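You operate a simulated robot arm through the tools that you are given. There is no shell and no other tool. Be economical: measure what you need, move in short steps, check, and stop when the job is done.

You are at the controls of a simulated robot arm. One attempt, no reset.

JOB
Grip the blue coupler in the vice and pull its wing nut tight.
Fine: free the vice lever again afterwards. Set down upright: what you pick out.

Only the result counts: the job must be done as asked and must still hold three seconds after the hand-in. Knocking over, shifting, dropping, spilling or breaking anything else fails it.

ROBOT AND FRAMES
A 6-joint arm with a fingered hand, hanging from a carriage that runs on a rail from [-1.563, 0] to [0.917, 0] (x, y) and turns from -6.144 to 5.864 rad about z. Base frame: it is fixed where the carriage stands at the start and does not move with it; the origin is on the floor, on the carriage's upright axis, x ahead of it, y to its left, z up. Lengths are in m, angles in rad, forces in N, time in s.
With the tool pointing down near the work surface it reaches from about 0.1 to 0.68 m from the robot's upright axis, wherever it stands. Its first joint turns from -2.897 to 2.897 rad. Places, roughly: bed of the vice, between its jaws [0.7, -0.1, 0.9]; sliding jaw of the vice [0.7, -0.1, 0.9]; vice lever [0.7, -0.2, 1]. Payload 4 kg.
The TCP is the grasp point between the finger pads, 0.029 m short of the fingertips. In the tool frame z runs along the fingers and y along their closing line. The gripper opens to 0.1 m. The gripper's body begins 0.034 m behind the TCP. The gripper is a hand of 5 fingers: y runs from the thumb to the fingers, the wrist lies at [-0.015, -0.114, -0.189] in the tool frame, and closing takes about 1.5 s.
Orientation is that of the tool frame in the base frame, as a unit quaternion [x, y, z, w]. With the fingers straight down and the wrist toward the robot, the tool's x, y and z point along [0, 1, 0], [1, 0, 0] and [0, 0, -1] of the base frame.

CONTROLS
- The arm moves only by the tool arm_command. Its arguments are lists of equal length, an entry for each row: "linear": the shift along the base's x, y, z in m, a list of three; "rotation": the turn, a rotation vector about the base's x, y, z in rad, a list of three; "fingers": the opening, from 0 (shut) to 1 (fully open). In form: {"linear": [[tx, ty, tz], ...], "rotation": [[ax, ay, az], ...], "fingers": [fingers, ...]}. A call has 1 to 20 rows; each row is the pose to reach, as a shift and turn from the pose commanded when the call began. A row lasts 0.2 s, in which the tool goes at most 0.05 m and 0.15 rad; a call with a longer step from one row to the next is refused whole, and so is a gripper value outside its range. A pose out of reach is approached as far as the arm can. The call stops where the force on the tool passes 40 N (or 10 N more than at its start, if that is more) or the arm is blocked; 0.2 s more then pass. The fingers move at their own pace (about 0.108 m/s each) and stop on an object; they squeeze with about 29 N. The grip force told is the motor's: it shows also when the fingers shut on nothing. Time passes only in rows, and 0.2 s behind the last, so rows that repeat a pose let the fingers close. It gives the time, the measured TCP pose, the force on the tool (base axes), the opening and the grip force at its end, in the units of the frame above (readings bear some noise), with the torque about the TCP (base axes, N m) and any sound that the robot's microphone picked up.
- Cameras (640 x 400 px; columns grow to the right, rows downward): "scene" is now at [0.2721, -0.0104, 1.7467]; the picture's right is [-0.13, -0.99, 0.00], its down [-0.78, 0.10, -0.62] and it looks along [0.61, -0.08, -0.78] (base axes); focal length 290 px, centre (320, 200). "wrist" rides on the gripper at [0.066, -0.086, -0.121] in the tool frame; the picture's right is [-0.76, 0.31, -0.58], its down [-0.59, -0.70, 0.40] and it looks along [-0.28, 0.64, 0.71] (tool axes); focal length 247 px, centre (320, 200). There is no depth. A picture from a camera that has moved, and an enlarged one, comes with that camera's place and axes in the base frame and with its lens.
- camera(camera): a new picture of that camera. It takes no simulated time.
- move_column(by): slides the trunk up (or, below 0, down) by that many m; the arm and the scene camera ride with it, the base frame stays. It gives what a move gives, with no picture.
- roll_base(legs): drives the robot by 1 to 6 legs, each [ahead, left, turn to the left] in m, m and rad, along the robot's own axes; the way and the turn of a leg run together, so that a leg with both is an arc; at most 1.5 m and 3.142 rad a leg. The arm and the cameras ride along, it lands a little off, and it stops where it bumps. It keeps to its track: a leg is cut to what the track allows. It gives what a move gives.
- preshape(shape): the hand has 5 fingers and takes this shape, open, in about a second: jaw (thumb against the fingers, like two jaws); tri (thumb and two fingers); tip (a fingertip pinch); poke (one finger out to press); point (the index stretched); flat (the hand flat); cup (the hand cupped); fist (a fist). The gripper value then closes the fingers along that shape, each until it touches; the sizes above hold for jaw. It gives what a move gives, with no picture.
- head_to(pan, tilt): turns the head with the scene camera to pan (to the left, within 2.705 rad either way) and tilt (down, from -0.506 to 1.204), counted from straight ahead of the robot. It gives what a move gives.
- zoom(camera, box): a new picture of the part [left, top, right, bottom] of that camera's present view, enlarged. It takes no simulated time.
- job_done(): hands the job in; it is judged then, once.

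Work in short steps. Places have to be worked out from the pictures, the camera data and where the tool is seen: move nearer, look again, correct. Check each grasp and each placing, and mend what went wrong. You have 120 turns and 78 pictures in all, those below and enlarged ones among them. Open the gripper and draw the arm clear of the work before you hand the job in, unless the task says otherwise; then end with one line.

The tools are called as name(argument=value, ...) on one line, values as JSON. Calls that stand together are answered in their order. arm_command: Moves the arm, as the interface text tells. Its arguments: {"type":"object","properties":{"linear":{"type":"array"},"rotation":{"type":"array"},"fingers":{"type":"array"}},"required":["linear","rotation","fingers"]} The other tools are called the same way: move_column (by) slides the trunk up or down; preshape (shape) gives the hand a shape; roll_base (legs) drives the base; head_to (pan, tilt) turns the head that bears the scene camera; camera (camera) takes a picture; zoom (camera, box) takes an enlarged picture of a part of a camera's view; job_done () hands the job in.

At the start:

```text
t: 0.0
position: [0.4982, -0.1109, 1.272]
ee_rot: [0.708, 0.706, 0.0, 0.0]
ft_force: [-0.4, 0.0, -0.4]
wrist_torque: [0.0, 0.0, -0.01]
finger_gap: 0.0999
grip_force: 0.0
shape: jaw
trunk travel left (down, up): [-0.466, 0.134]
robot x, y, heading: [0.0012, -0.0015, -0.001]
head pan, tilt: [-0.133, 0.902]
```

scene: 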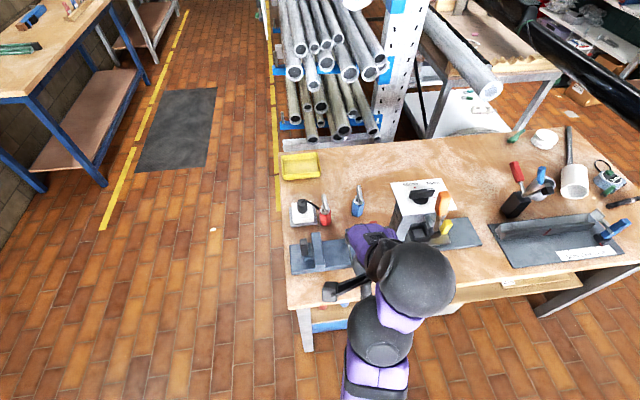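
wrist: 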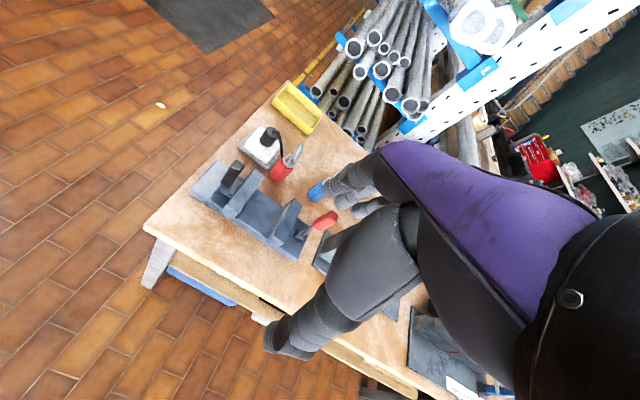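

The arm partly blocks the view of the bench, so I'll enlarge the bench areas to identify the vice, couplers and lever.

zoom(camera="scene", box=[270, 140, 480, 310])

zoom(camera="scene", box=[460, 120, 640, 280])

zoom(camera="wrist", box=[140, 70, 440, 320])

```text
2.35 times, centred on (375, 225) of scene
camera zoom: at [0.2721, -0.0104, 1.7467], right [-0.13, -0.99, 0.0], down [-0.78, 0.1, -0.62], along [0.61, -0.08, -0.78], focal length 682 px, centre (191, 141)
```

zoom: 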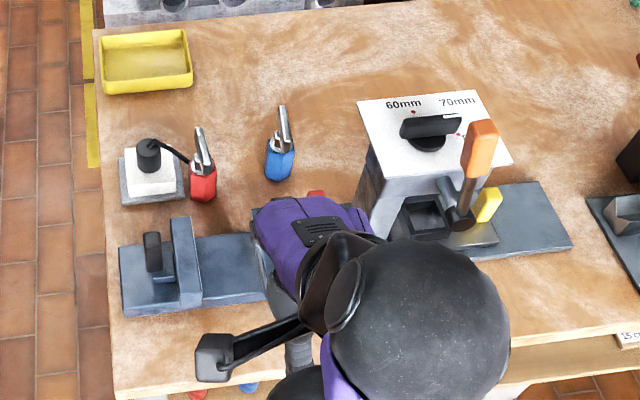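

```text
2.50 times, centred on (550, 200) of scene
camera zoom: at [0.2721, -0.0104, 1.7467], right [-0.13, -0.99, 0.0], down [-0.78, 0.1, -0.62], along [0.61, -0.08, -0.78], focal length 724 px, centre (-255, 200)
```

zoom: 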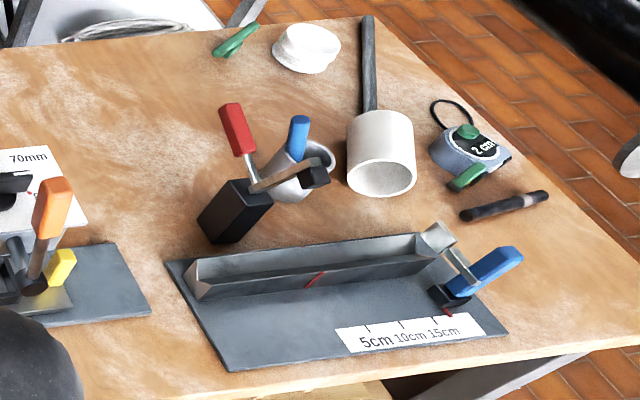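

```text
1.60 times, centred on (290, 195) of wrist
camera zoom: at [0.4115, -0.044, 1.3915], right [0.31, -0.76, 0.58], down [-0.7, -0.59, -0.4], along [0.64, -0.28, -0.71], focal length 395 px, centre (368, 208)
```

zoom: 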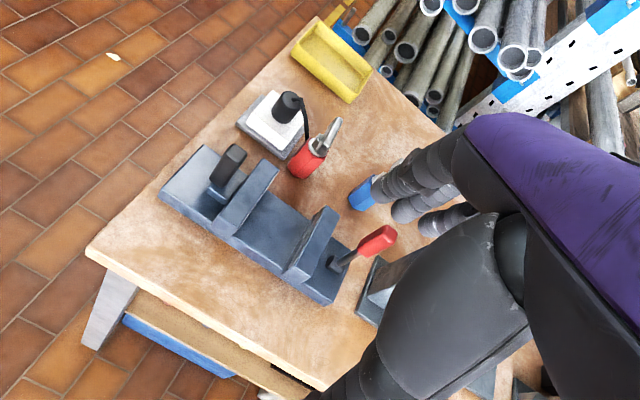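

The vice seems to be the grey unit with the red lever beneath the hand. I'll swing the hand left, up high, to uncover the bench.

arm_command(linear=[[-0.02, 0.04, 0.0], [-0.04, 0.08, 0.0], [-0.06, 0.12, 0], [-0.08, 0.16, 0], [-0.1, 0.2, 0], [-0.12, 0.24, 0], [-0.14, 0.28, 0], [-0.14, 0.32, 0]], rotation=[[0, 0, 0], [0, 0, 0], [0, 0, 0], [0, 0, 0], [0, 0, 0], [0, 0, 0], [0, 0, 0], [0, 0, 0]], fingers=[1, 1, 1, 1, 1, 1, 1, 1])

zoom(camera="scene", box=[270, 140, 500, 310])

camera(camera="wrist")

```text
t: 1.8
position: [0.3851, 0.1852, 1.2109]
ee_rot: [0.704, 0.71, 0.006, 0.0]
ft_force: [-0.7, -1.0, -0.5]
wrist_torque: [0.03, -0.03, -0.03]
finger_gap: 0.0998
grip_force: 0.0
shape: jaw
out of reach, approached as far as the arm can: row 1, 2, 3, 4, 5, 6, 7, 8
trunk travel left (down, up): [-0.466, 0.134]
robot x, y, heading: [-0.0002, 0.0005, -0.002]
head pan, tilt: [-0.133, 0.902]
```

```text
2.35 times, centred on (385, 225) of scene
camera zoom: at [0.272, -0.0107, 1.7466], right [-0.13, -0.99, 0.0], down [-0.78, 0.1, -0.62], along [0.61, -0.08, -0.79], focal length 682 px, centre (167, 141)
```

zoom: 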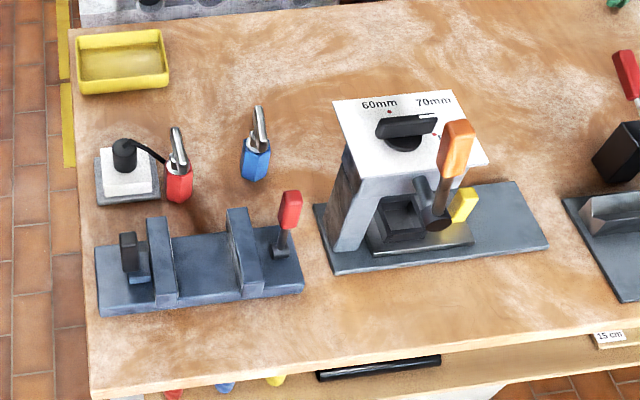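

```text
71 pictures are left
camera wrist: at [0.2979, 0.2497, 1.3305], right [0.31, -0.76, 0.57], down [-0.7, -0.59, -0.41], along [0.65, -0.27, -0.71], focal length 247 px, centre (320, 200)
```

wrist: 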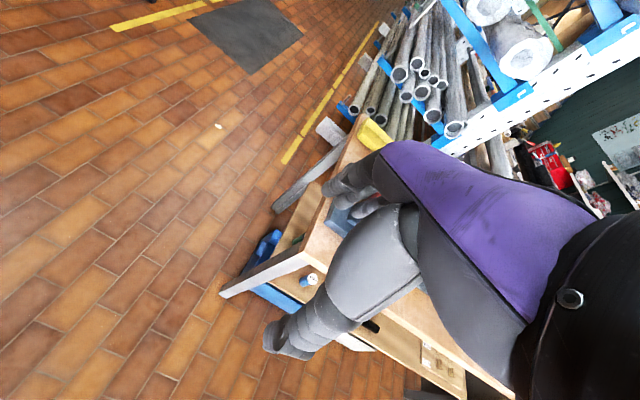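

The vice is now in clear view, with its red lever on the right. I'll enlarge the blue and red pieces, the vice, and the items under the front edge.

zoom(camera="scene", box=[300, 175, 380, 225])

zoom(camera="scene", box=[295, 200, 391, 260])

zoom(camera="scene", box=[296, 260, 456, 360])

```text
8.00 times, centred on (340, 200) of scene
camera zoom: at [0.272, -0.0107, 1.7466], right [-0.13, -0.99, 0.0], down [-0.78, 0.1, -0.62], along [0.61, -0.08, -0.79], focal length 2317 px, centre (160, 200)
```

zoom: 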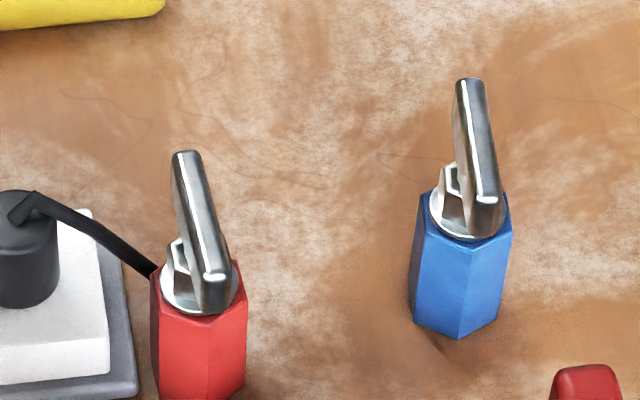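

```text
6.67 times, centred on (343, 230) of scene
camera zoom: at [0.272, -0.0107, 1.7466], right [-0.13, -0.99, 0.0], down [-0.78, 0.1, -0.62], along [0.61, -0.08, -0.79], focal length 1931 px, centre (167, 0)
```

zoom: 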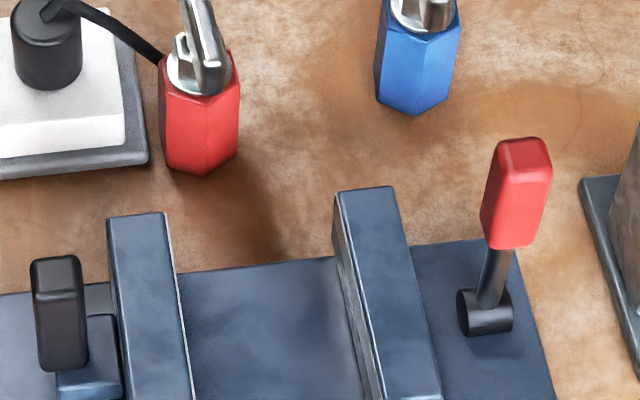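

```text
4.00 times, centred on (376, 310) of scene
camera zoom: at [0.272, -0.0107, 1.7466], right [-0.13, -0.99, 0.0], down [-0.78, 0.1, -0.62], along [0.61, -0.08, -0.79], focal length 1159 px, centre (96, -240)
```

zoom: 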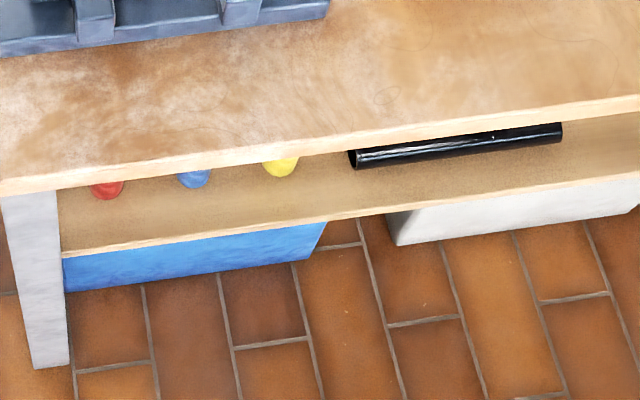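

The blue coupler (hex body with a metal lever-like wing nut on top) I put at about (0.86, -0.23) on the bench. I'll drive 0.2 ahead to bring it in reach and to get a second viewpoint for triangulation.

roll_base(legs=[[0.2, 0, 0]])

head_to(pan=-0.35, tilt=1.0)

camera(camera="scene")

```text
t: 3.4
position: [0.584, 0.1866, 1.2109]
ee_rot: [0.705, 0.709, 0.005, 0.0]
ft_force: [0.6, 0.1, -0.4]
wrist_torque: [0.0, 0.0, 0.0]
finger_gap: 0.0996
grip_force: 0.0
shape: jaw
trunk travel left (down, up): [-0.466, 0.134]
robot x, y, heading: [0.1983, -0.0017, 0.002]
head pan, tilt: [-0.133, 0.902]
```

```text
t: 4.2
position: [0.5844, 0.1857, 1.2105]
ee_rot: [0.705, 0.71, 0.005, -0.001]
ft_force: [0.4, -1.0, -0.1]
wrist_torque: [-0.01, 0.01, -0.01]
finger_gap: 0.0997
grip_force: 0.1
shape: jaw
trunk travel left (down, up): [-0.466, 0.134]
robot x, y, heading: [0.1981, 0.0028, 0.005]
head pan, tilt: [-0.351, 1.0]
```

```text
67 pictures are left
camera scene: at [0.4619, -0.0241, 1.7396], right [-0.34, -0.94, 0.0], down [-0.79, 0.29, -0.54], along [0.51, -0.18, -0.84], focal length 290 px, centre (320, 200)
```

scene: 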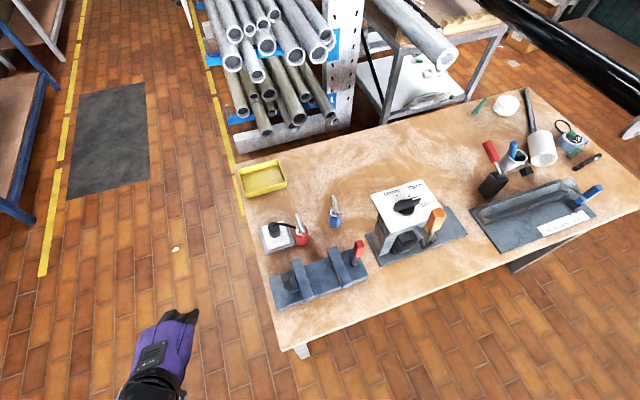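

The bench is fully clear now. I'll enlarge the couplers and vice for triangulation.

zoom(camera="scene", box=[256, 180, 384, 260])

zoom(camera="scene", box=[256, 230, 384, 310])

```text
5.00 times, centred on (320, 220) of scene
camera zoom: at [0.4619, -0.0241, 1.7396], right [-0.34, -0.94, 0.0], down [-0.79, 0.29, -0.54], along [0.51, -0.18, -0.84], focal length 1448 px, centre (320, 100)
```

zoom: 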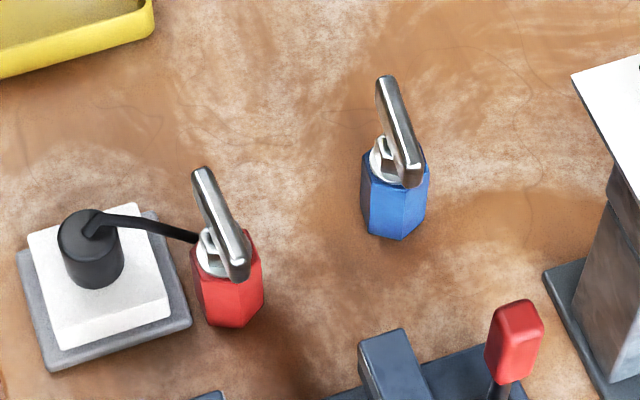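

```text
5.00 times, centred on (320, 270) of scene
camera zoom: at [0.4619, -0.0241, 1.7396], right [-0.34, -0.94, 0.0], down [-0.79, 0.29, -0.54], along [0.51, -0.18, -0.84], focal length 1448 px, centre (320, -150)
```

zoom: 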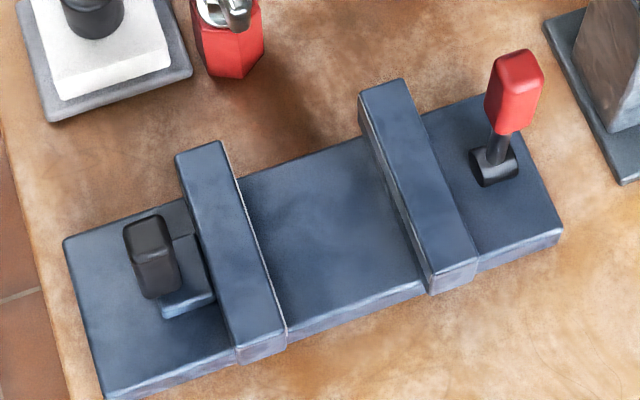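

Triangulated: coupler base about (0.88, -0.235, 0.83); vice jaw tops z≈0.90, jaw gap y≈-0.075 to -0.167, lever knob ≈(0.74, -0.235, 1.01). I'll drive a bit further and test a yaw of the hand to bring the closing line along y.

roll_base(legs=[[0.15, 0, 0]])

arm_command(linear=[[0, 0, 0], [0, 0, 0], [0, 0, 0], [0, 0, 0], [0, 0, 0], [0, 0, 0], [0, 0, 0], [0, 0, 0], [0, 0, 0], [0, 0, 0]], rotation=[[0, 0, -0.14], [0, 0, -0.28], [0, 0, -0.42], [0, 0, -0.56], [0, 0, -0.7], [0, 0, -0.84], [0, 0, -0.98], [0, 0, -1.12], [0, 0, -1.26], [0, 0, -1.4]], fingers=[1, 1, 1, 1, 1, 1, 1, 1, 1, 1])

camera(camera="wrist")

camera(camera="scene")

```text
t: 5.5
position: [0.7352, 0.1844, 1.2108]
ee_rot: [0.704, 0.71, 0.006, -0.001]
ft_force: [0.8, 0.8, 0.4]
wrist_torque: [0.04, -0.02, 0.02]
finger_gap: 0.1
grip_force: 0.1
shape: jaw
trunk travel left (down, up): [-0.466, 0.134]
robot x, y, heading: [0.3511, -0.0024, 0.003]
head pan, tilt: [-0.351, 1.0]
```

```text
t: 7.7
position: [0.8608, 0.1471, 1.0122]
ee_rot: [0.985, 0.138, -0.007, -0.104]
ft_force: [-1.9, -0.1, -1.2]
wrist_torque: [0.04, -0.15, 0.01]
finger_gap: 0.1001
grip_force: 0.1
shape: jaw
out of reach, approached as far as the arm can: row 1, 2, 3, 4, 5, 6, 7, 8, 9, 10
trunk travel left (down, up): [-0.466, 0.134]
robot x, y, heading: [0.3506, 0.0005, 0.0]
head pan, tilt: [-0.351, 1.0]
```

```text
64 pictures are left
camera wrist: at [0.9058, 0.2213, 1.1488], right [-0.62, -0.61, 0.49], down [-0.77, 0.58, -0.25], along [-0.13, -0.54, -0.83], focal length 247 px, centre (320, 200)
```

wrist: 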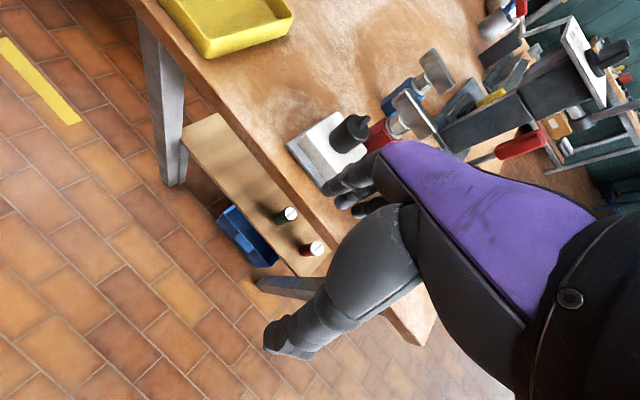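

```text
63 pictures are left
camera scene: at [0.6119, -0.0244, 1.7391], right [-0.34, -0.94, 0.0], down [-0.79, 0.29, -0.54], along [0.51, -0.19, -0.84], focal length 290 px, centre (320, 200)
```

scene: 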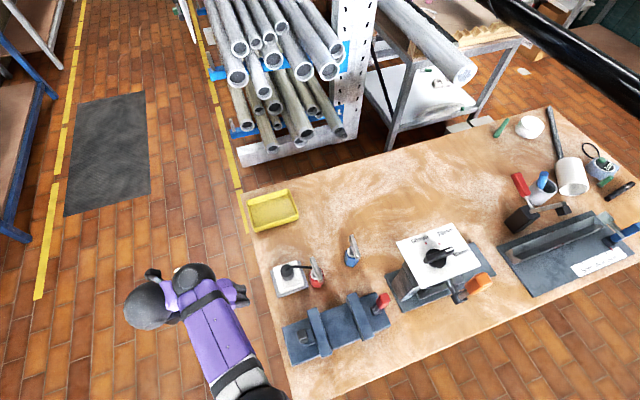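

The arm sagged to z≈1.01 because the yawed pose at 1.21 was out of reach. I'll send a small move to see whether shifts count from the commanded or the achieved pose.

arm_command(linear=[[0, 0, 0.02], [0, 0, 0.03]], rotation=[[0, 0, 0], [0, 0, 0]], fingers=[1, 1])

```text
t: 8.3
position: [0.8769, 0.149, 1.0302]
ee_rot: [0.984, 0.139, -0.006, -0.107]
ft_force: [-0.3, 0.3, 0.4]
wrist_torque: [0.01, 0.01, -0.01]
finger_gap: 0.1
grip_force: 0.1
shape: jaw
out of reach, approached as far as the arm can: row 1, 2
trunk travel left (down, up): [-0.466, 0.134]
robot x, y, heading: [0.3506, -0.002, -0.001]
head pan, tilt: [-0.351, 1.0]
```

Shifts count from the achieved pose. I'll translate toward the coupler, staying at about z 1.02, then look from close up.

arm_command(linear=[[-0.02, -0.04, 0], [-0.03, -0.08, 0], [-0.03, -0.12, 0], [-0.03, -0.16, 0], [-0.03, -0.19, 0], [-0.03, -0.22, 0]], rotation=[[0, 0, 0], [-0.05, 0, 0], [-0.1, 0, 0], [-0.15, 0, 0], [-0.2, 0, 0], [-0.2, 0, 0]], fingers=[1, 1, 1, 1, 1, 1])

camera(camera="wrist")

camera(camera="scene")

```text
t: 9.7
position: [0.8348, -0.1021, 1.039]
ee_rot: [0.986, 0.154, -0.001, -0.061]
ft_force: [-0.4, 0.6, 0.2]
wrist_torque: [-0.05, -0.01, -0.03]
finger_gap: 0.0999
grip_force: 0.1
shape: jaw
out of reach, approached as far as the arm can: row 1, 2, 3, 4, 5, 6
trunk travel left (down, up): [-0.466, 0.134]
robot x, y, heading: [0.3525, -0.0014, 0.001]
head pan, tilt: [-0.351, 1.0]
```

```text
62 pictures are left
camera wrist: at [0.8738, -0.0157, 1.1695], right [-0.61, -0.59, 0.52], down [-0.78, 0.53, -0.32], along [-0.09, -0.61, -0.79], focal length 247 px, centre (320, 200)
```

wrist: 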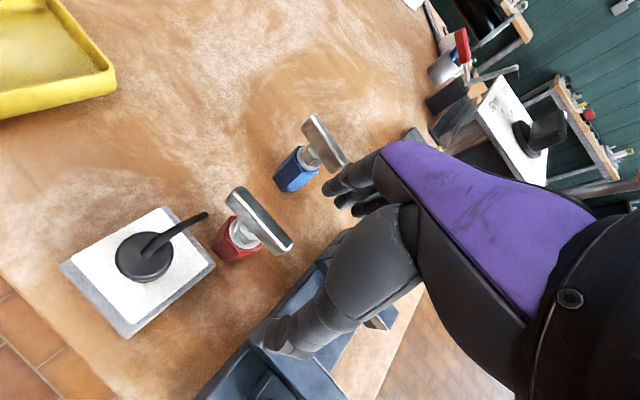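

```text
61 pictures are left
camera scene: at [0.6123, -0.0242, 1.7394], right [-0.34, -0.94, 0.0], down [-0.79, 0.29, -0.54], along [0.51, -0.19, -0.84], focal length 290 px, centre (320, 200)
```

scene: 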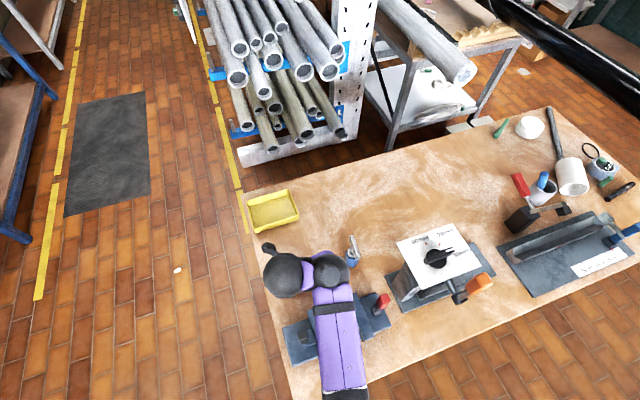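

The wing nut is a T-bar (~0.07 long, nearly along x) about 0.05 above the hex body; I estimate bar centre (0.895, -0.232), top z≈0.965. I'll grip the bar end to end from above, so I first level the hand and yaw it back.

arm_command(linear=[[0, 0, 0], [0, 0, 0]], rotation=[[-0.06, -0.01, 0], [-0.12, -0.02, 0]], fingers=[1, 1])

arm_command(linear=[[0, 0, 0], [0, -0.01, 0], [0, -0.02, 0], [0, -0.03, 0], [0, -0.04, 0], [0, -0.05, 0], [0.01, -0.06, 0], [0.02, -0.07, 0]], rotation=[[0, 0, 0.14], [0, 0, 0.28], [0, 0, 0.42], [0, 0, 0.56], [0, 0, 0.7], [0, 0, 0.84], [0, 0, 0.98], [0, 0, 1.12]], fingers=[1, 1, 1, 1, 1, 1, 1, 1])

camera(camera="wrist")

```text
t: 10.3
position: [0.8366, -0.1002, 1.0391]
ee_rot: [0.986, 0.156, -0.001, -0.062]
ft_force: [-0.7, 0.1, -1.3]
wrist_torque: [0.01, -0.03, 0.05]
finger_gap: 0.0999
grip_force: 0.0
shape: jaw
out of reach, approached as far as the arm can: row 1, 2
trunk travel left (down, up): [-0.466, 0.134]
robot x, y, heading: [0.3485, 0.0014, -0.001]
head pan, tilt: [-0.351, 1.0]
```

```text
t: 12.1
position: [0.8588, -0.169, 1.0377]
ee_rot: [0.751, 0.657, -0.034, -0.051]
ft_force: [-0.4, 1.3, 0.4]
wrist_torque: [-0.01, -0.06, -0.06]
finger_gap: 0.0998
grip_force: 0.1
shape: jaw
out of reach, approached as far as the arm can: row 1, 2, 3, 4, 5, 6
trunk travel left (down, up): [-0.466, 0.134]
robot x, y, heading: [0.3501, -0.0045, 0.005]
head pan, tilt: [-0.351, 1.0]
```

```text
60 pictures are left
camera wrist: at [0.7967, -0.097, 1.1685], right [0.27, -0.81, 0.52], down [-0.82, -0.48, -0.32], along [0.51, -0.34, -0.79], focal length 247 px, centre (320, 200)
```

wrist: 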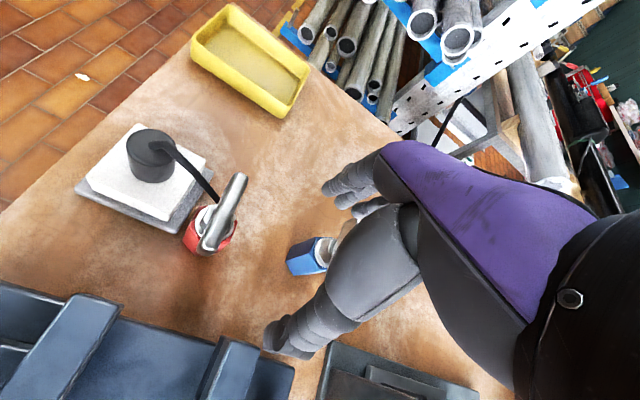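

The hand is at yaw ≈ -7.6°, with a slight pitch error. I'll level it and move above the bar centre, then check.

arm_command(linear=[[0.01, -0.02, 0.0], [0.02, -0.04, 0], [0.036, -0.063, 0], [0.036, -0.063, 0]], rotation=[[-0.01, -0.04, 0], [-0.02, -0.08, 0], [-0.032, -0.118, 0], [-0.032, -0.118, 0]], fingers=[1, 1, 1, 1])

camera(camera="wrist")

zoom(camera="scene", box=[270, 200, 430, 300])

```text
t: 13.1
position: [0.8956, -0.2328, 1.0375]
ee_rot: [0.754, 0.657, 0.001, 0.0]
ft_force: [0.1, -0.7, -0.7]
wrist_torque: [-0.03, 0.0, 0.0]
finger_gap: 0.0997
grip_force: 0.1
shape: jaw
trunk travel left (down, up): [-0.466, 0.134]
robot x, y, heading: [0.3529, -0.0038, -0.001]
head pan, tilt: [-0.351, 1.0]
```

```text
59 pictures are left
camera wrist: at [0.8178, -0.1551, 1.1583], right [0.2, -0.79, 0.58], down [-0.78, -0.49, -0.4], along [0.6, -0.37, -0.71], focal length 247 px, centre (320, 200)
```

wrist: 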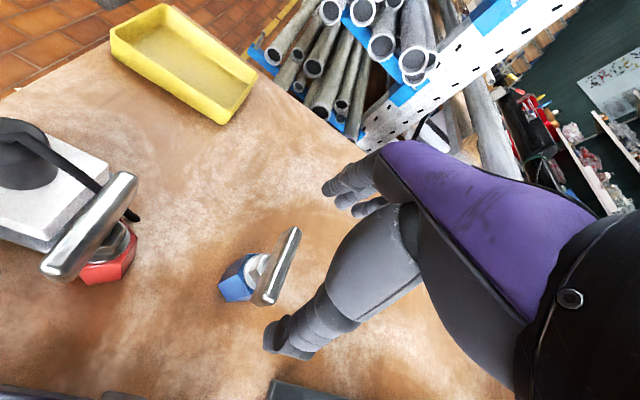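

```text
4.00 times, centred on (350, 250) of scene
camera zoom: at [0.6128, -0.024, 1.7396], right [-0.34, -0.94, 0.0], down [-0.79, 0.29, -0.54], along [0.51, -0.18, -0.84], focal length 1159 px, centre (200, 0)
```

zoom: 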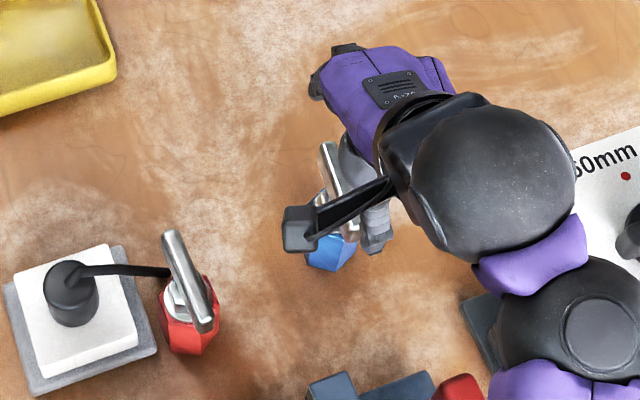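

The projection matches: bar centre (0.898, -0.2325), az ≈ -10°, length ≈0.077. I'll descend with fingers open to straddle its ends, then check.

arm_command(linear=[[0.003, 0, -0.02], [0.003, 0, -0.04], [0.003, 0, -0.06], [0.003, 0, -0.07]], rotation=[[0, 0, -0.03], [0, 0, -0.03], [0, 0, -0.03], [0, 0, -0.03]], fingers=[1, 1, 1, 1])

camera(camera="wrist")

zoom(camera="scene", box=[310, 220, 390, 270])

```text
t: 14.1
position: [0.8982, -0.2313, 0.9679]
ee_rot: [0.764, 0.645, 0.0, 0.0]
ft_force: [0.3, -0.1, 0.5]
wrist_torque: [-0.03, -0.02, 0.0]
finger_gap: 0.0997
grip_force: 0.0
shape: jaw
trunk travel left (down, up): [-0.466, 0.134]
robot x, y, heading: [0.3491, -0.0008, 0.007]
head pan, tilt: [-0.351, 1.0]
```

```text
57 pictures are left
camera wrist: at [0.8235, -0.1525, 1.0886], right [0.18, -0.8, 0.58], down [-0.79, -0.46, -0.4], along [0.59, -0.38, -0.71], focal length 247 px, centre (320, 200)
```

wrist: 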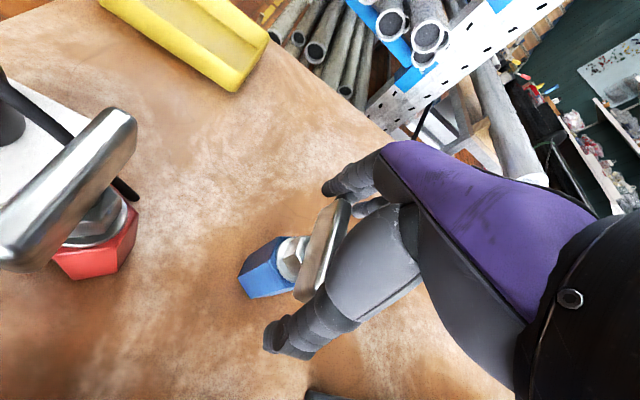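

```text
8.00 times, centred on (350, 245) of scene
camera zoom: at [0.6127, -0.024, 1.7396], right [-0.34, -0.94, 0.0], down [-0.79, 0.29, -0.54], along [0.51, -0.18, -0.84], focal length 2317 px, centre (80, -160)
```

zoom: 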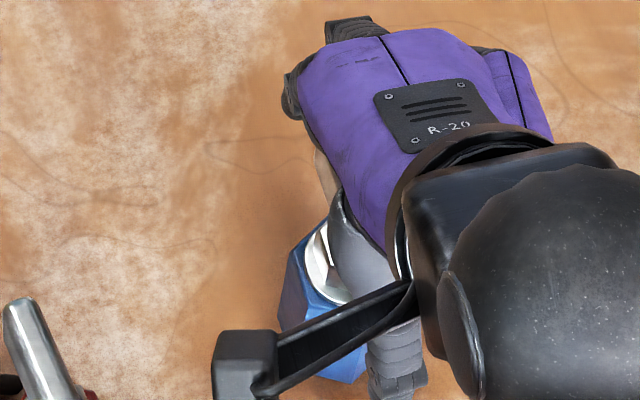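

The bar lies centred just below the TCP. I'll lower 8 mm and close.

arm_command(linear=[[0, 0, -0.008], [0, 0, -0.008], [0, 0, -0.008], [0, 0, -0.008], [0, 0, -0.008], [0, 0, -0.008]], rotation=[[0, 0, 0], [0, 0, 0], [0, 0, 0], [0, 0, 0], [0, 0, 0], [0, 0, 0]], fingers=[1, 0.6, 0.4, 0.2, 0.0, 0.0])

camera(camera="wrist")

```text
t: 15.5
position: [0.8979, -0.2332, 0.9607]
ee_rot: [0.763, 0.646, 0.001, -0.001]
ft_force: [-3.5, 1.0, 5.3]
wrist_torque: [0.04, 0.55, -0.03]
finger_gap: 0.0497
grip_force: 29.0
shape: jaw
trunk travel left (down, up): [-0.466, 0.134]
robot x, y, heading: [0.3535, 0.001, -0.003]
head pan, tilt: [-0.351, 1.0]
```

```text
55 pictures are left
camera wrist: at [0.8234, -0.1536, 1.0809], right [0.18, -0.8, 0.58], down [-0.79, -0.46, -0.4], along [0.58, -0.39, -0.71], focal length 247 px, centre (320, 200)
```

wrist: 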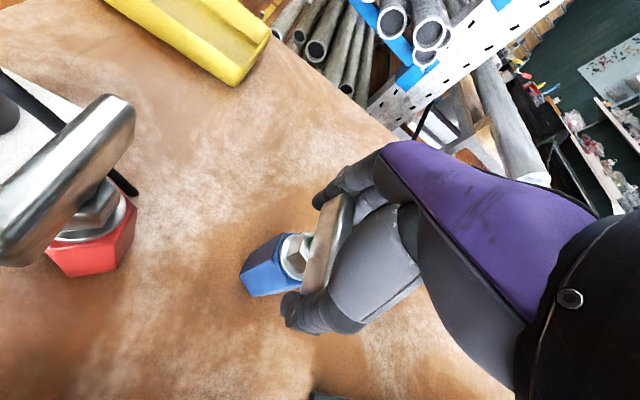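

The fingers hold the bar ends firmly (29 N). I'll lift a little and check that the coupler comes along.

arm_command(linear=[[0, 0, 0.01], [0, 0, 0.03], [0, 0, 0.05], [0, 0, 0.07], [0, 0, 0.09], [0, 0, 0.09]], rotation=[[0, 0, 0], [0, 0, 0], [0, 0, 0], [0, 0, 0], [0, 0, 0], [0, 0, 0]], fingers=[0, 0, 0, 0, 0, 0])

camera(camera="wrist")

zoom(camera="scene", box=[270, 200, 430, 300])

```text
t: 16.9
position: [0.8978, -0.2336, 1.0499]
ee_rot: [0.764, 0.646, 0.001, -0.001]
ft_force: [0.4, 0.5, -3.0]
wrist_torque: [-0.01, 0.03, 0.01]
finger_gap: 0.0489
grip_force: 29.5
shape: jaw
trunk travel left (down, up): [-0.466, 0.134]
robot x, y, heading: [0.3501, -0.0012, 0.005]
head pan, tilt: [-0.351, 1.0]
```

```text
54 pictures are left
camera wrist: at [0.8228, -0.1549, 1.1703], right [0.18, -0.8, 0.58], down [-0.79, -0.46, -0.4], along [0.58, -0.39, -0.71], focal length 247 px, centre (320, 200)
```

wrist: 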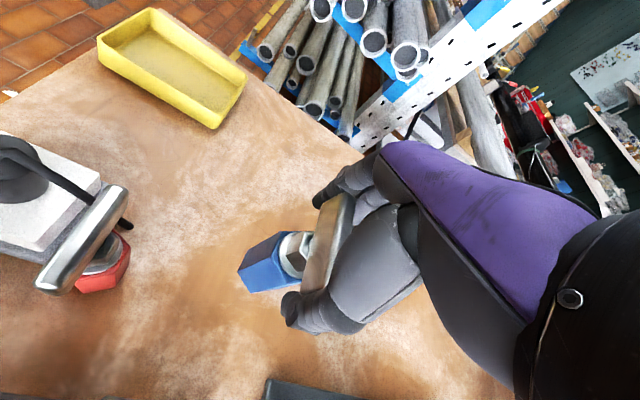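

```text
4.00 times, centred on (350, 250) of scene
camera zoom: at [0.6126, -0.024, 1.7395], right [-0.34, -0.94, 0.0], down [-0.79, 0.29, -0.54], along [0.51, -0.18, -0.84], focal length 1159 px, centre (200, 0)
```

zoom: 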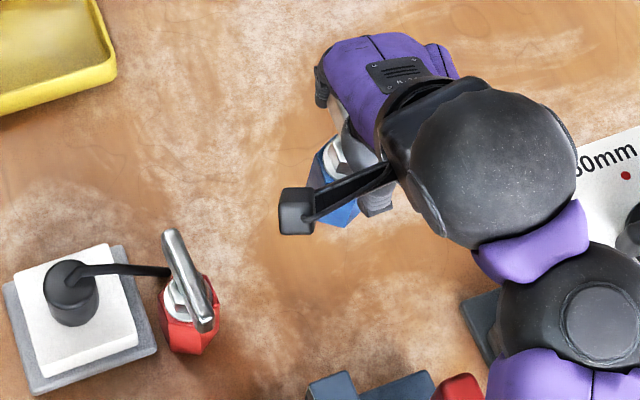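

Lifted cleanly (~3 N) and upright. I'll zoom on the coupler to get the hex orientation relative to the hand.

zoom(camera="wrist", box=[220, 190, 348, 310])

head_to(pan=-0.1, tilt=1.2)

camera(camera="scene")

```text
3.33 times, centred on (284, 250) of wrist
camera zoom: at [0.8228, -0.1549, 1.1703], right [0.18, -0.8, 0.58], down [-0.79, -0.46, -0.4], along [0.58, -0.39, -0.71], focal length 823 px, centre (440, 33)
```

zoom: 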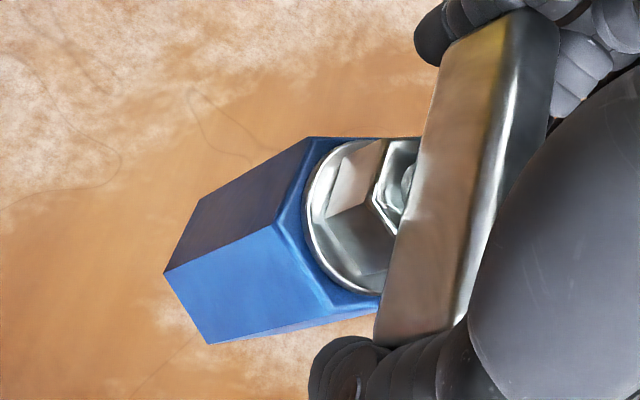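

```text
t: 17.7
position: [0.897, -0.2345, 1.0497]
ee_rot: [0.764, 0.646, 0.001, -0.001]
ft_force: [-0.5, 0.0, -3.7]
wrist_torque: [0.0, 0.04, 0.05]
finger_gap: 0.0487
grip_force: 28.9
shape: jaw
trunk travel left (down, up): [-0.466, 0.134]
robot x, y, heading: [0.3524, 0.0002, 0.006]
head pan, tilt: [-0.099, 1.201]
```

```text
51 pictures are left
camera scene: at [0.6028, -0.0056, 1.7269], right [-0.1, -1.0, 0.0], down [-0.93, 0.09, -0.36], along [0.36, -0.04, -0.93], focal length 290 px, centre (320, 200)
```

scene: 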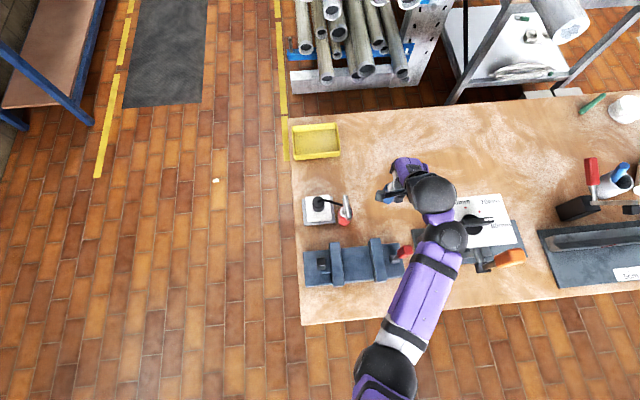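

The hex flats are about 5° off the vice axes, so only a small yaw of +0.1 is needed. I'll zoom on the vice for accurate jaw positions from this steeper view.

zoom(camera="scene", box=[296, 225, 424, 305])

```text
5.00 times, centred on (360, 265) of scene
camera zoom: at [0.6028, -0.0056, 1.7269], right [-0.1, -1.0, 0.0], down [-0.93, 0.09, -0.36], along [0.36, -0.04, -0.93], focal length 1448 px, centre (120, -125)
```

zoom: 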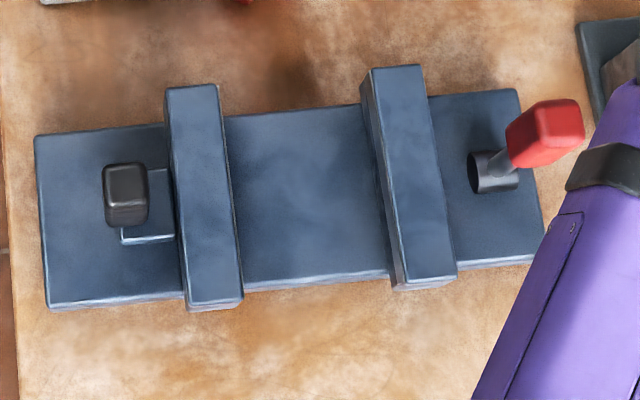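

Jaw inner faces are at y≈-0.084 and -0.173, x 0.666–0.786. I'll carry the coupler round via y≈-0.145 at height, then back to x≈0.726 with a +0.07 yaw.

arm_command(linear=[[0, 0.03, 0.01], [0, 0.06, 0.02], [-0.01, 0.09, 0.02], [-0.04, 0.09, 0.02], [-0.08, 0.09, 0.02], [-0.12, 0.09, 0.02], [-0.15, 0.09, 0.02], [-0.171, 0.09, 0.02], [-0.171, 0.09, 0.02]], rotation=[[0, 0, 0], [0, 0, 0], [0, 0, 0.03], [0, 0, 0.05], [0, 0, 0.07], [0, 0, 0.07], [0, 0, 0.07], [0, 0, 0.07], [0, 0, 0.07]], fingers=[0, 0, 0, 0, 0, 0, 0, 0, 0])

zoom(camera="scene", box=[276, 205, 436, 305])

camera(camera="wrist")

```text
t: 19.7
position: [0.7337, -0.1394, 1.0472]
ee_rot: [0.741, 0.672, 0.0, 0.0]
ft_force: [-0.7, -0.1, -3.8]
wrist_torque: [0.0, -0.03, 0.03]
finger_gap: 0.0486
grip_force: 28.7
shape: jaw
out of reach, approached as far as the arm can: row 6, 7, 8, 9
trunk travel left (down, up): [-0.466, 0.134]
robot x, y, heading: [0.3524, 0.0023, -0.0]
head pan, tilt: [-0.099, 1.201]
```

```text
4.00 times, centred on (356, 255) of scene
camera zoom: at [0.6028, -0.0055, 1.7269], right [-0.1, -1.0, 0.0], down [-0.93, 0.09, -0.36], along [0.36, -0.04, -0.93], focal length 1159 px, centre (176, -20)
```

zoom: 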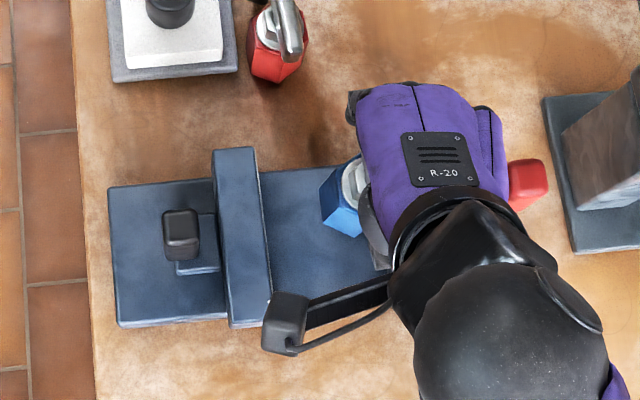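

```text
48 pictures are left
camera wrist: at [0.6547, -0.0641, 1.1661], right [0.23, -0.78, 0.58], down [-0.76, -0.52, -0.4], along [0.61, -0.35, -0.71], focal length 247 px, centre (320, 200)
```

wrist: 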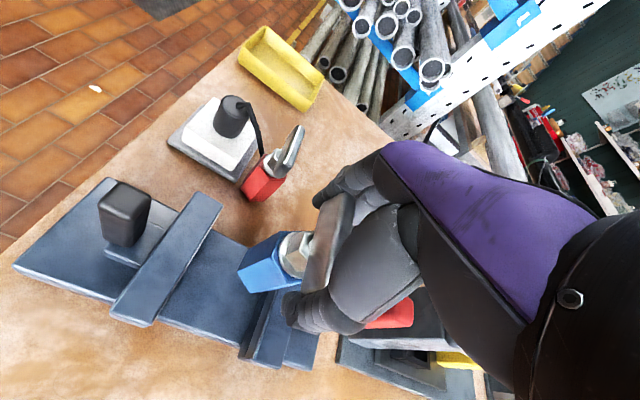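

The coupler hangs between the jaws with clearance both sides. I'll lower it slowly, watching the force for bed contact.

arm_command(linear=[[-0.003, -0.001, -0.015], [-0.006, -0.002, -0.03], [-0.006, -0.002, -0.04], [-0.006, -0.002, -0.045], [-0.006, -0.002, -0.05], [-0.006, -0.002, -0.05]], rotation=[[0, 0, 0], [0, 0, 0], [0, 0, 0], [0, 0, 0], [0, 0, 0], [0, 0, 0]], fingers=[0, 0, 0, 0, 0, 0])

zoom(camera="scene", box=[276, 205, 436, 305])

zoom(camera="wrist", box=[80, 150, 432, 370])

```text
t: 21.1
position: [0.7304, -0.1409, 0.9962]
ee_rot: [0.741, 0.672, 0.0, -0.002]
ft_force: [-0.4, 0.2, -4.5]
wrist_torque: [0.02, 0.05, -0.02]
finger_gap: 0.0486
grip_force: 28.8
shape: jaw
trunk travel left (down, up): [-0.466, 0.134]
robot x, y, heading: [0.3506, -0.0009, 0.004]
head pan, tilt: [-0.099, 1.201]
```

```text
4.00 times, centred on (356, 255) of scene
camera zoom: at [0.6028, -0.0056, 1.7269], right [-0.1, -1.0, 0.0], down [-0.93, 0.09, -0.36], along [0.36, -0.04, -0.93], focal length 1159 px, centre (176, -20)
```

zoom: 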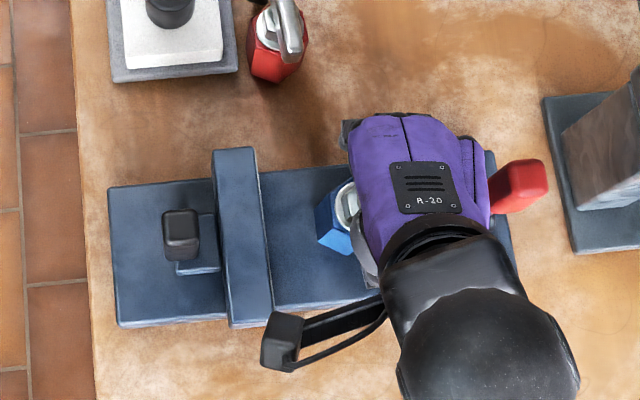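

```text
1.82 times, centred on (256, 260) of wrist
camera zoom: at [0.65, -0.0664, 1.1165], right [0.23, -0.78, 0.58], down [-0.76, -0.52, -0.4], along [0.61, -0.34, -0.71], focal length 449 px, centre (436, 91)
```

zoom: 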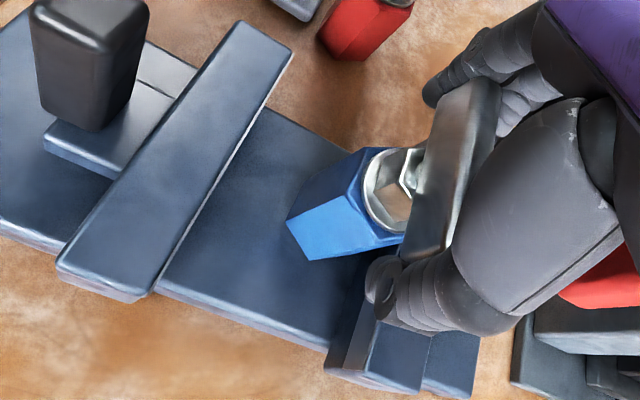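

Still hanging free (force unchanged). Continue down in small steps.

arm_command(linear=[[0, 0, -0.004], [0, 0, -0.008], [0, 0, -0.011]], rotation=[[0, 0, 0], [0, 0, 0], [0, 0, 0]], fingers=[0, 0, 0])

```text
t: 21.9
position: [0.7325, -0.1397, 0.9891]
ee_rot: [0.74, 0.673, 0.003, 0.003]
ft_force: [-7.8, 9.4, 37.6]
wrist_torque: [0.13, 0.4, 0.04]
finger_gap: 0.0486
grip_force: 29.3
shape: jaw
trunk travel left (down, up): [-0.466, 0.134]
robot x, y, heading: [0.3483, -0.0007, 0.005]
head pan, tilt: [-0.099, 1.201]
```

Contact with the bed (37 N up) at z≈0.989. I'll ease up 4 mm to relieve the load.

arm_command(linear=[[0, 0, 0.003], [0, 0, 0.003]], rotation=[[0, 0, 0], [0, 0, 0]], fingers=[0, 0])

zoom(camera="wrist", box=[80, 150, 432, 370])

```text
t: 22.5
position: [0.7312, -0.1402, 0.9903]
ee_rot: [0.74, 0.673, 0.002, 0.0]
ft_force: [-0.3, 7.2, 29.5]
wrist_torque: [0.13, 0.12, -0.02]
finger_gap: 0.0484
grip_force: 28.6
shape: jaw
trunk travel left (down, up): [-0.466, 0.134]
robot x, y, heading: [0.3518, -0.0047, 0.002]
head pan, tilt: [-0.099, 1.201]
```

```text
1.82 times, centred on (256, 260) of wrist
camera zoom: at [0.6516, -0.0669, 1.1095], right [0.23, -0.78, 0.58], down [-0.76, -0.52, -0.4], along [0.61, -0.34, -0.71], focal length 449 px, centre (436, 91)
```

zoom: 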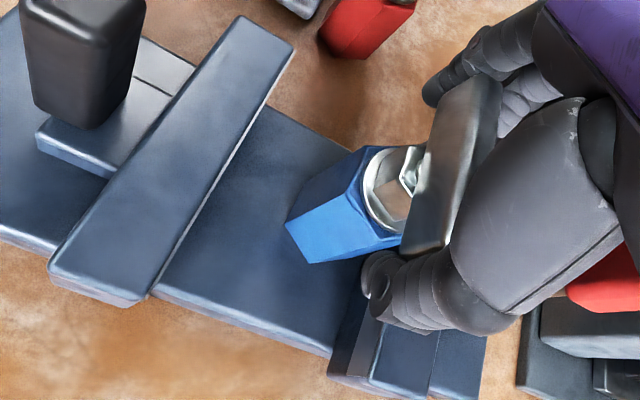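

Still loaded; I'll ease up further until the vertical force is about zero.

arm_command(linear=[[0, 0, 0.002], [0, 0, 0.004], [0, 0, 0.004]], rotation=[[0, 0, 0], [0, 0, 0], [0, 0, 0]], fingers=[0, 0, 0])

```text
t: 23.3
position: [0.7281, -0.14, 0.991]
ee_rot: [0.741, 0.672, 0.0, -0.003]
ft_force: [1.5, 0.9, 2.8]
wrist_torque: [0.02, -0.06, 0.01]
finger_gap: 0.0485
grip_force: 29.0
shape: jaw
trunk travel left (down, up): [-0.466, 0.134]
robot x, y, heading: [0.3507, 0.0001, 0.001]
head pan, tilt: [-0.099, 1.201]
```

The coupler stands on the bed with almost no load. I'll open the hand fully and rise straight up.

arm_command(linear=[[0, 0, 0], [0, 0, 0], [0, 0, 0], [0, 0, 0], [0, 0, 0], [0, 0, 0], [0, 0, 0.01], [0, 0, 0.03], [0, 0, 0.05], [0, 0, 0.06]], rotation=[[0, 0, 0], [0, 0, 0], [0, 0, 0], [0, 0, 0], [0, 0, 0], [0, 0, 0], [0, 0, 0], [0, 0, 0], [0, 0, 0], [0, 0, 0]], fingers=[0.2, 0.4, 0.6, 0.8, 1, 1, 1, 1, 1, 1])

camera(camera="wrist")

```text
t: 25.5
position: [0.7318, -0.1395, 1.0452]
ee_rot: [0.742, 0.671, 0.001, 0.0]
ft_force: [0.0, 0.4, 0.0]
wrist_torque: [0.0, 0.02, 0.01]
finger_gap: 0.0999
grip_force: 0.0
shape: jaw
out of reach, approached as far as the arm can: row 10
trunk travel left (down, up): [-0.466, 0.134]
robot x, y, heading: [0.35, -0.0008, -0.003]
head pan, tilt: [-0.099, 1.201]
```

```text
44 pictures are left
camera wrist: at [0.6522, -0.0657, 1.1651], right [0.23, -0.78, 0.58], down [-0.76, -0.52, -0.4], along [0.61, -0.35, -0.71], focal length 247 px, centre (320, 200)
```

wrist: 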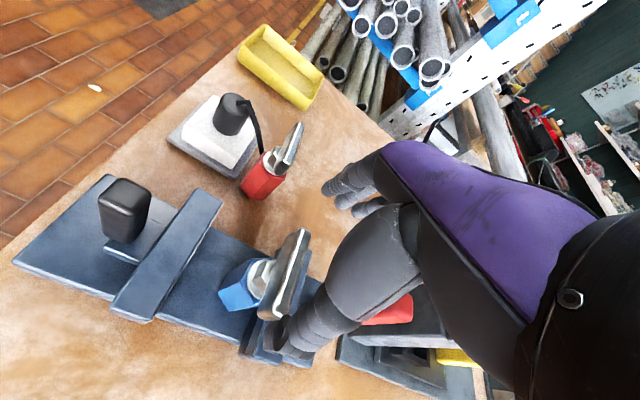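

The coupler stands upright between the jaws. Next is the sliding jaw: its black handle is at about (0.72, -0.024), top z≈0.97. I'll move above it and check alignment.

arm_command(linear=[[0, 0.03, 0], [0, 0.06, 0], [-0.006, 0.09, 0], [-0.012, 0.116, 0], [-0.012, 0.116, -0.02]], rotation=[[0, 0, 0.03], [0, 0, 0.05], [0, 0, 0.1], [0, 0, 0.1], [0, 0, 0.1]], fingers=[1, 1, 1, 1, 1])

camera(camera="wrist")

zoom(camera="scene", box=[276, 205, 436, 305])

```text
t: 26.7
position: [0.7206, -0.0238, 1.0258]
ee_rot: [0.706, 0.708, 0.0, 0.0]
ft_force: [0.6, 0.0, -0.5]
wrist_torque: [0.02, 0.01, -0.03]
finger_gap: 0.0999
grip_force: 0.0
shape: jaw
trunk travel left (down, up): [-0.466, 0.134]
robot x, y, heading: [0.3483, 0.0013, -0.001]
head pan, tilt: [-0.099, 1.201]
```

```text
43 pictures are left
camera wrist: at [0.6336, 0.0412, 1.1464], right [0.31, -0.76, 0.58], down [-0.7, -0.59, -0.4], along [0.64, -0.28, -0.71], focal length 247 px, centre (320, 200)
```

wrist: 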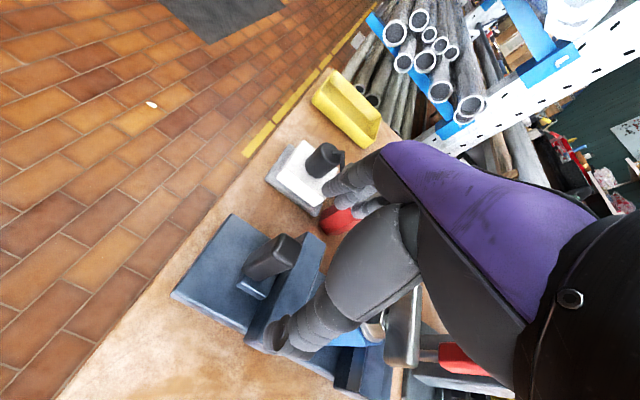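

```text
4.00 times, centred on (356, 255) of scene
camera zoom: at [0.603, -0.0056, 1.727], right [-0.1, -1.0, 0.0], down [-0.93, 0.09, -0.36], along [0.36, -0.04, -0.93], focal length 1159 px, centre (176, -20)
```

zoom: 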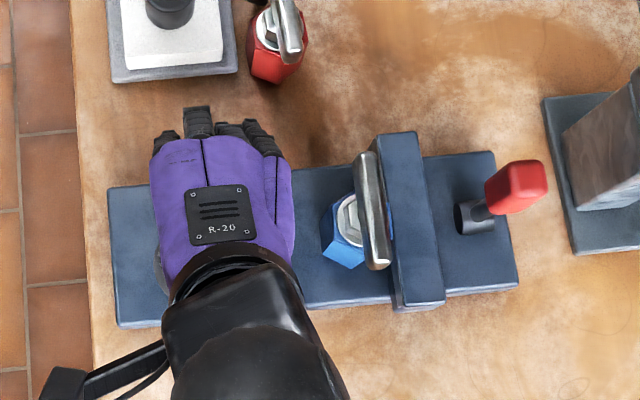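

The handle sits within the grasp corridor, about 8 mm further ahead. I'll adjust, descend, and grip it.

arm_command(linear=[[0.004, 0.004, -0.02], [0.008, 0.005, -0.04], [0.008, 0.005, -0.06], [0.008, 0.005, -0.068], [0.008, 0.005, -0.068], [0.008, 0.005, -0.068], [0.008, 0.005, -0.068], [0.008, 0.005, -0.068], [0.008, 0.005, -0.068]], rotation=[[0, 0, 0], [0, 0, 0], [0, 0, 0], [0, 0, 0], [0, 0, 0], [0, 0, 0], [0, 0, 0], [0, 0, 0], [0, 0, 0]], fingers=[1, 1, 1, 1, 0.6, 0.4, 0.2, 0, 0])

camera(camera="wrist")

```text
t: 28.7
position: [0.7277, -0.0188, 0.9567]
ee_rot: [0.706, 0.708, -0.001, -0.002]
ft_force: [-2.6, -1.0, -0.2]
wrist_torque: [0.03, 0.03, -0.02]
finger_gap: 0.0183
grip_force: 28.6
shape: jaw
trunk travel left (down, up): [-0.466, 0.134]
robot x, y, heading: [0.3507, 0.002, 0.002]
head pan, tilt: [-0.099, 1.201]
```

```text
41 pictures are left
camera wrist: at [0.6409, 0.0473, 1.0775], right [0.31, -0.76, 0.58], down [-0.7, -0.59, -0.4], along [0.64, -0.28, -0.71], focal length 247 px, centre (320, 200)
```

wrist: 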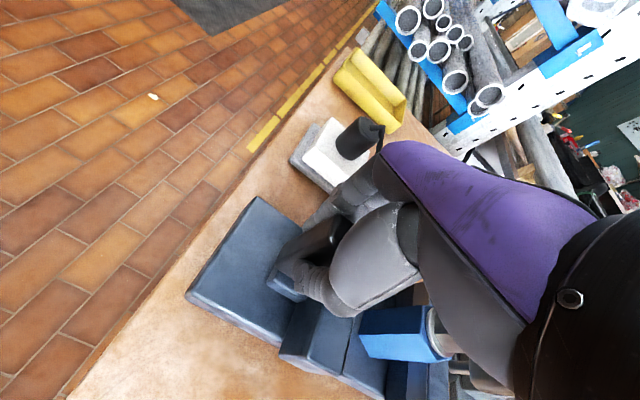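

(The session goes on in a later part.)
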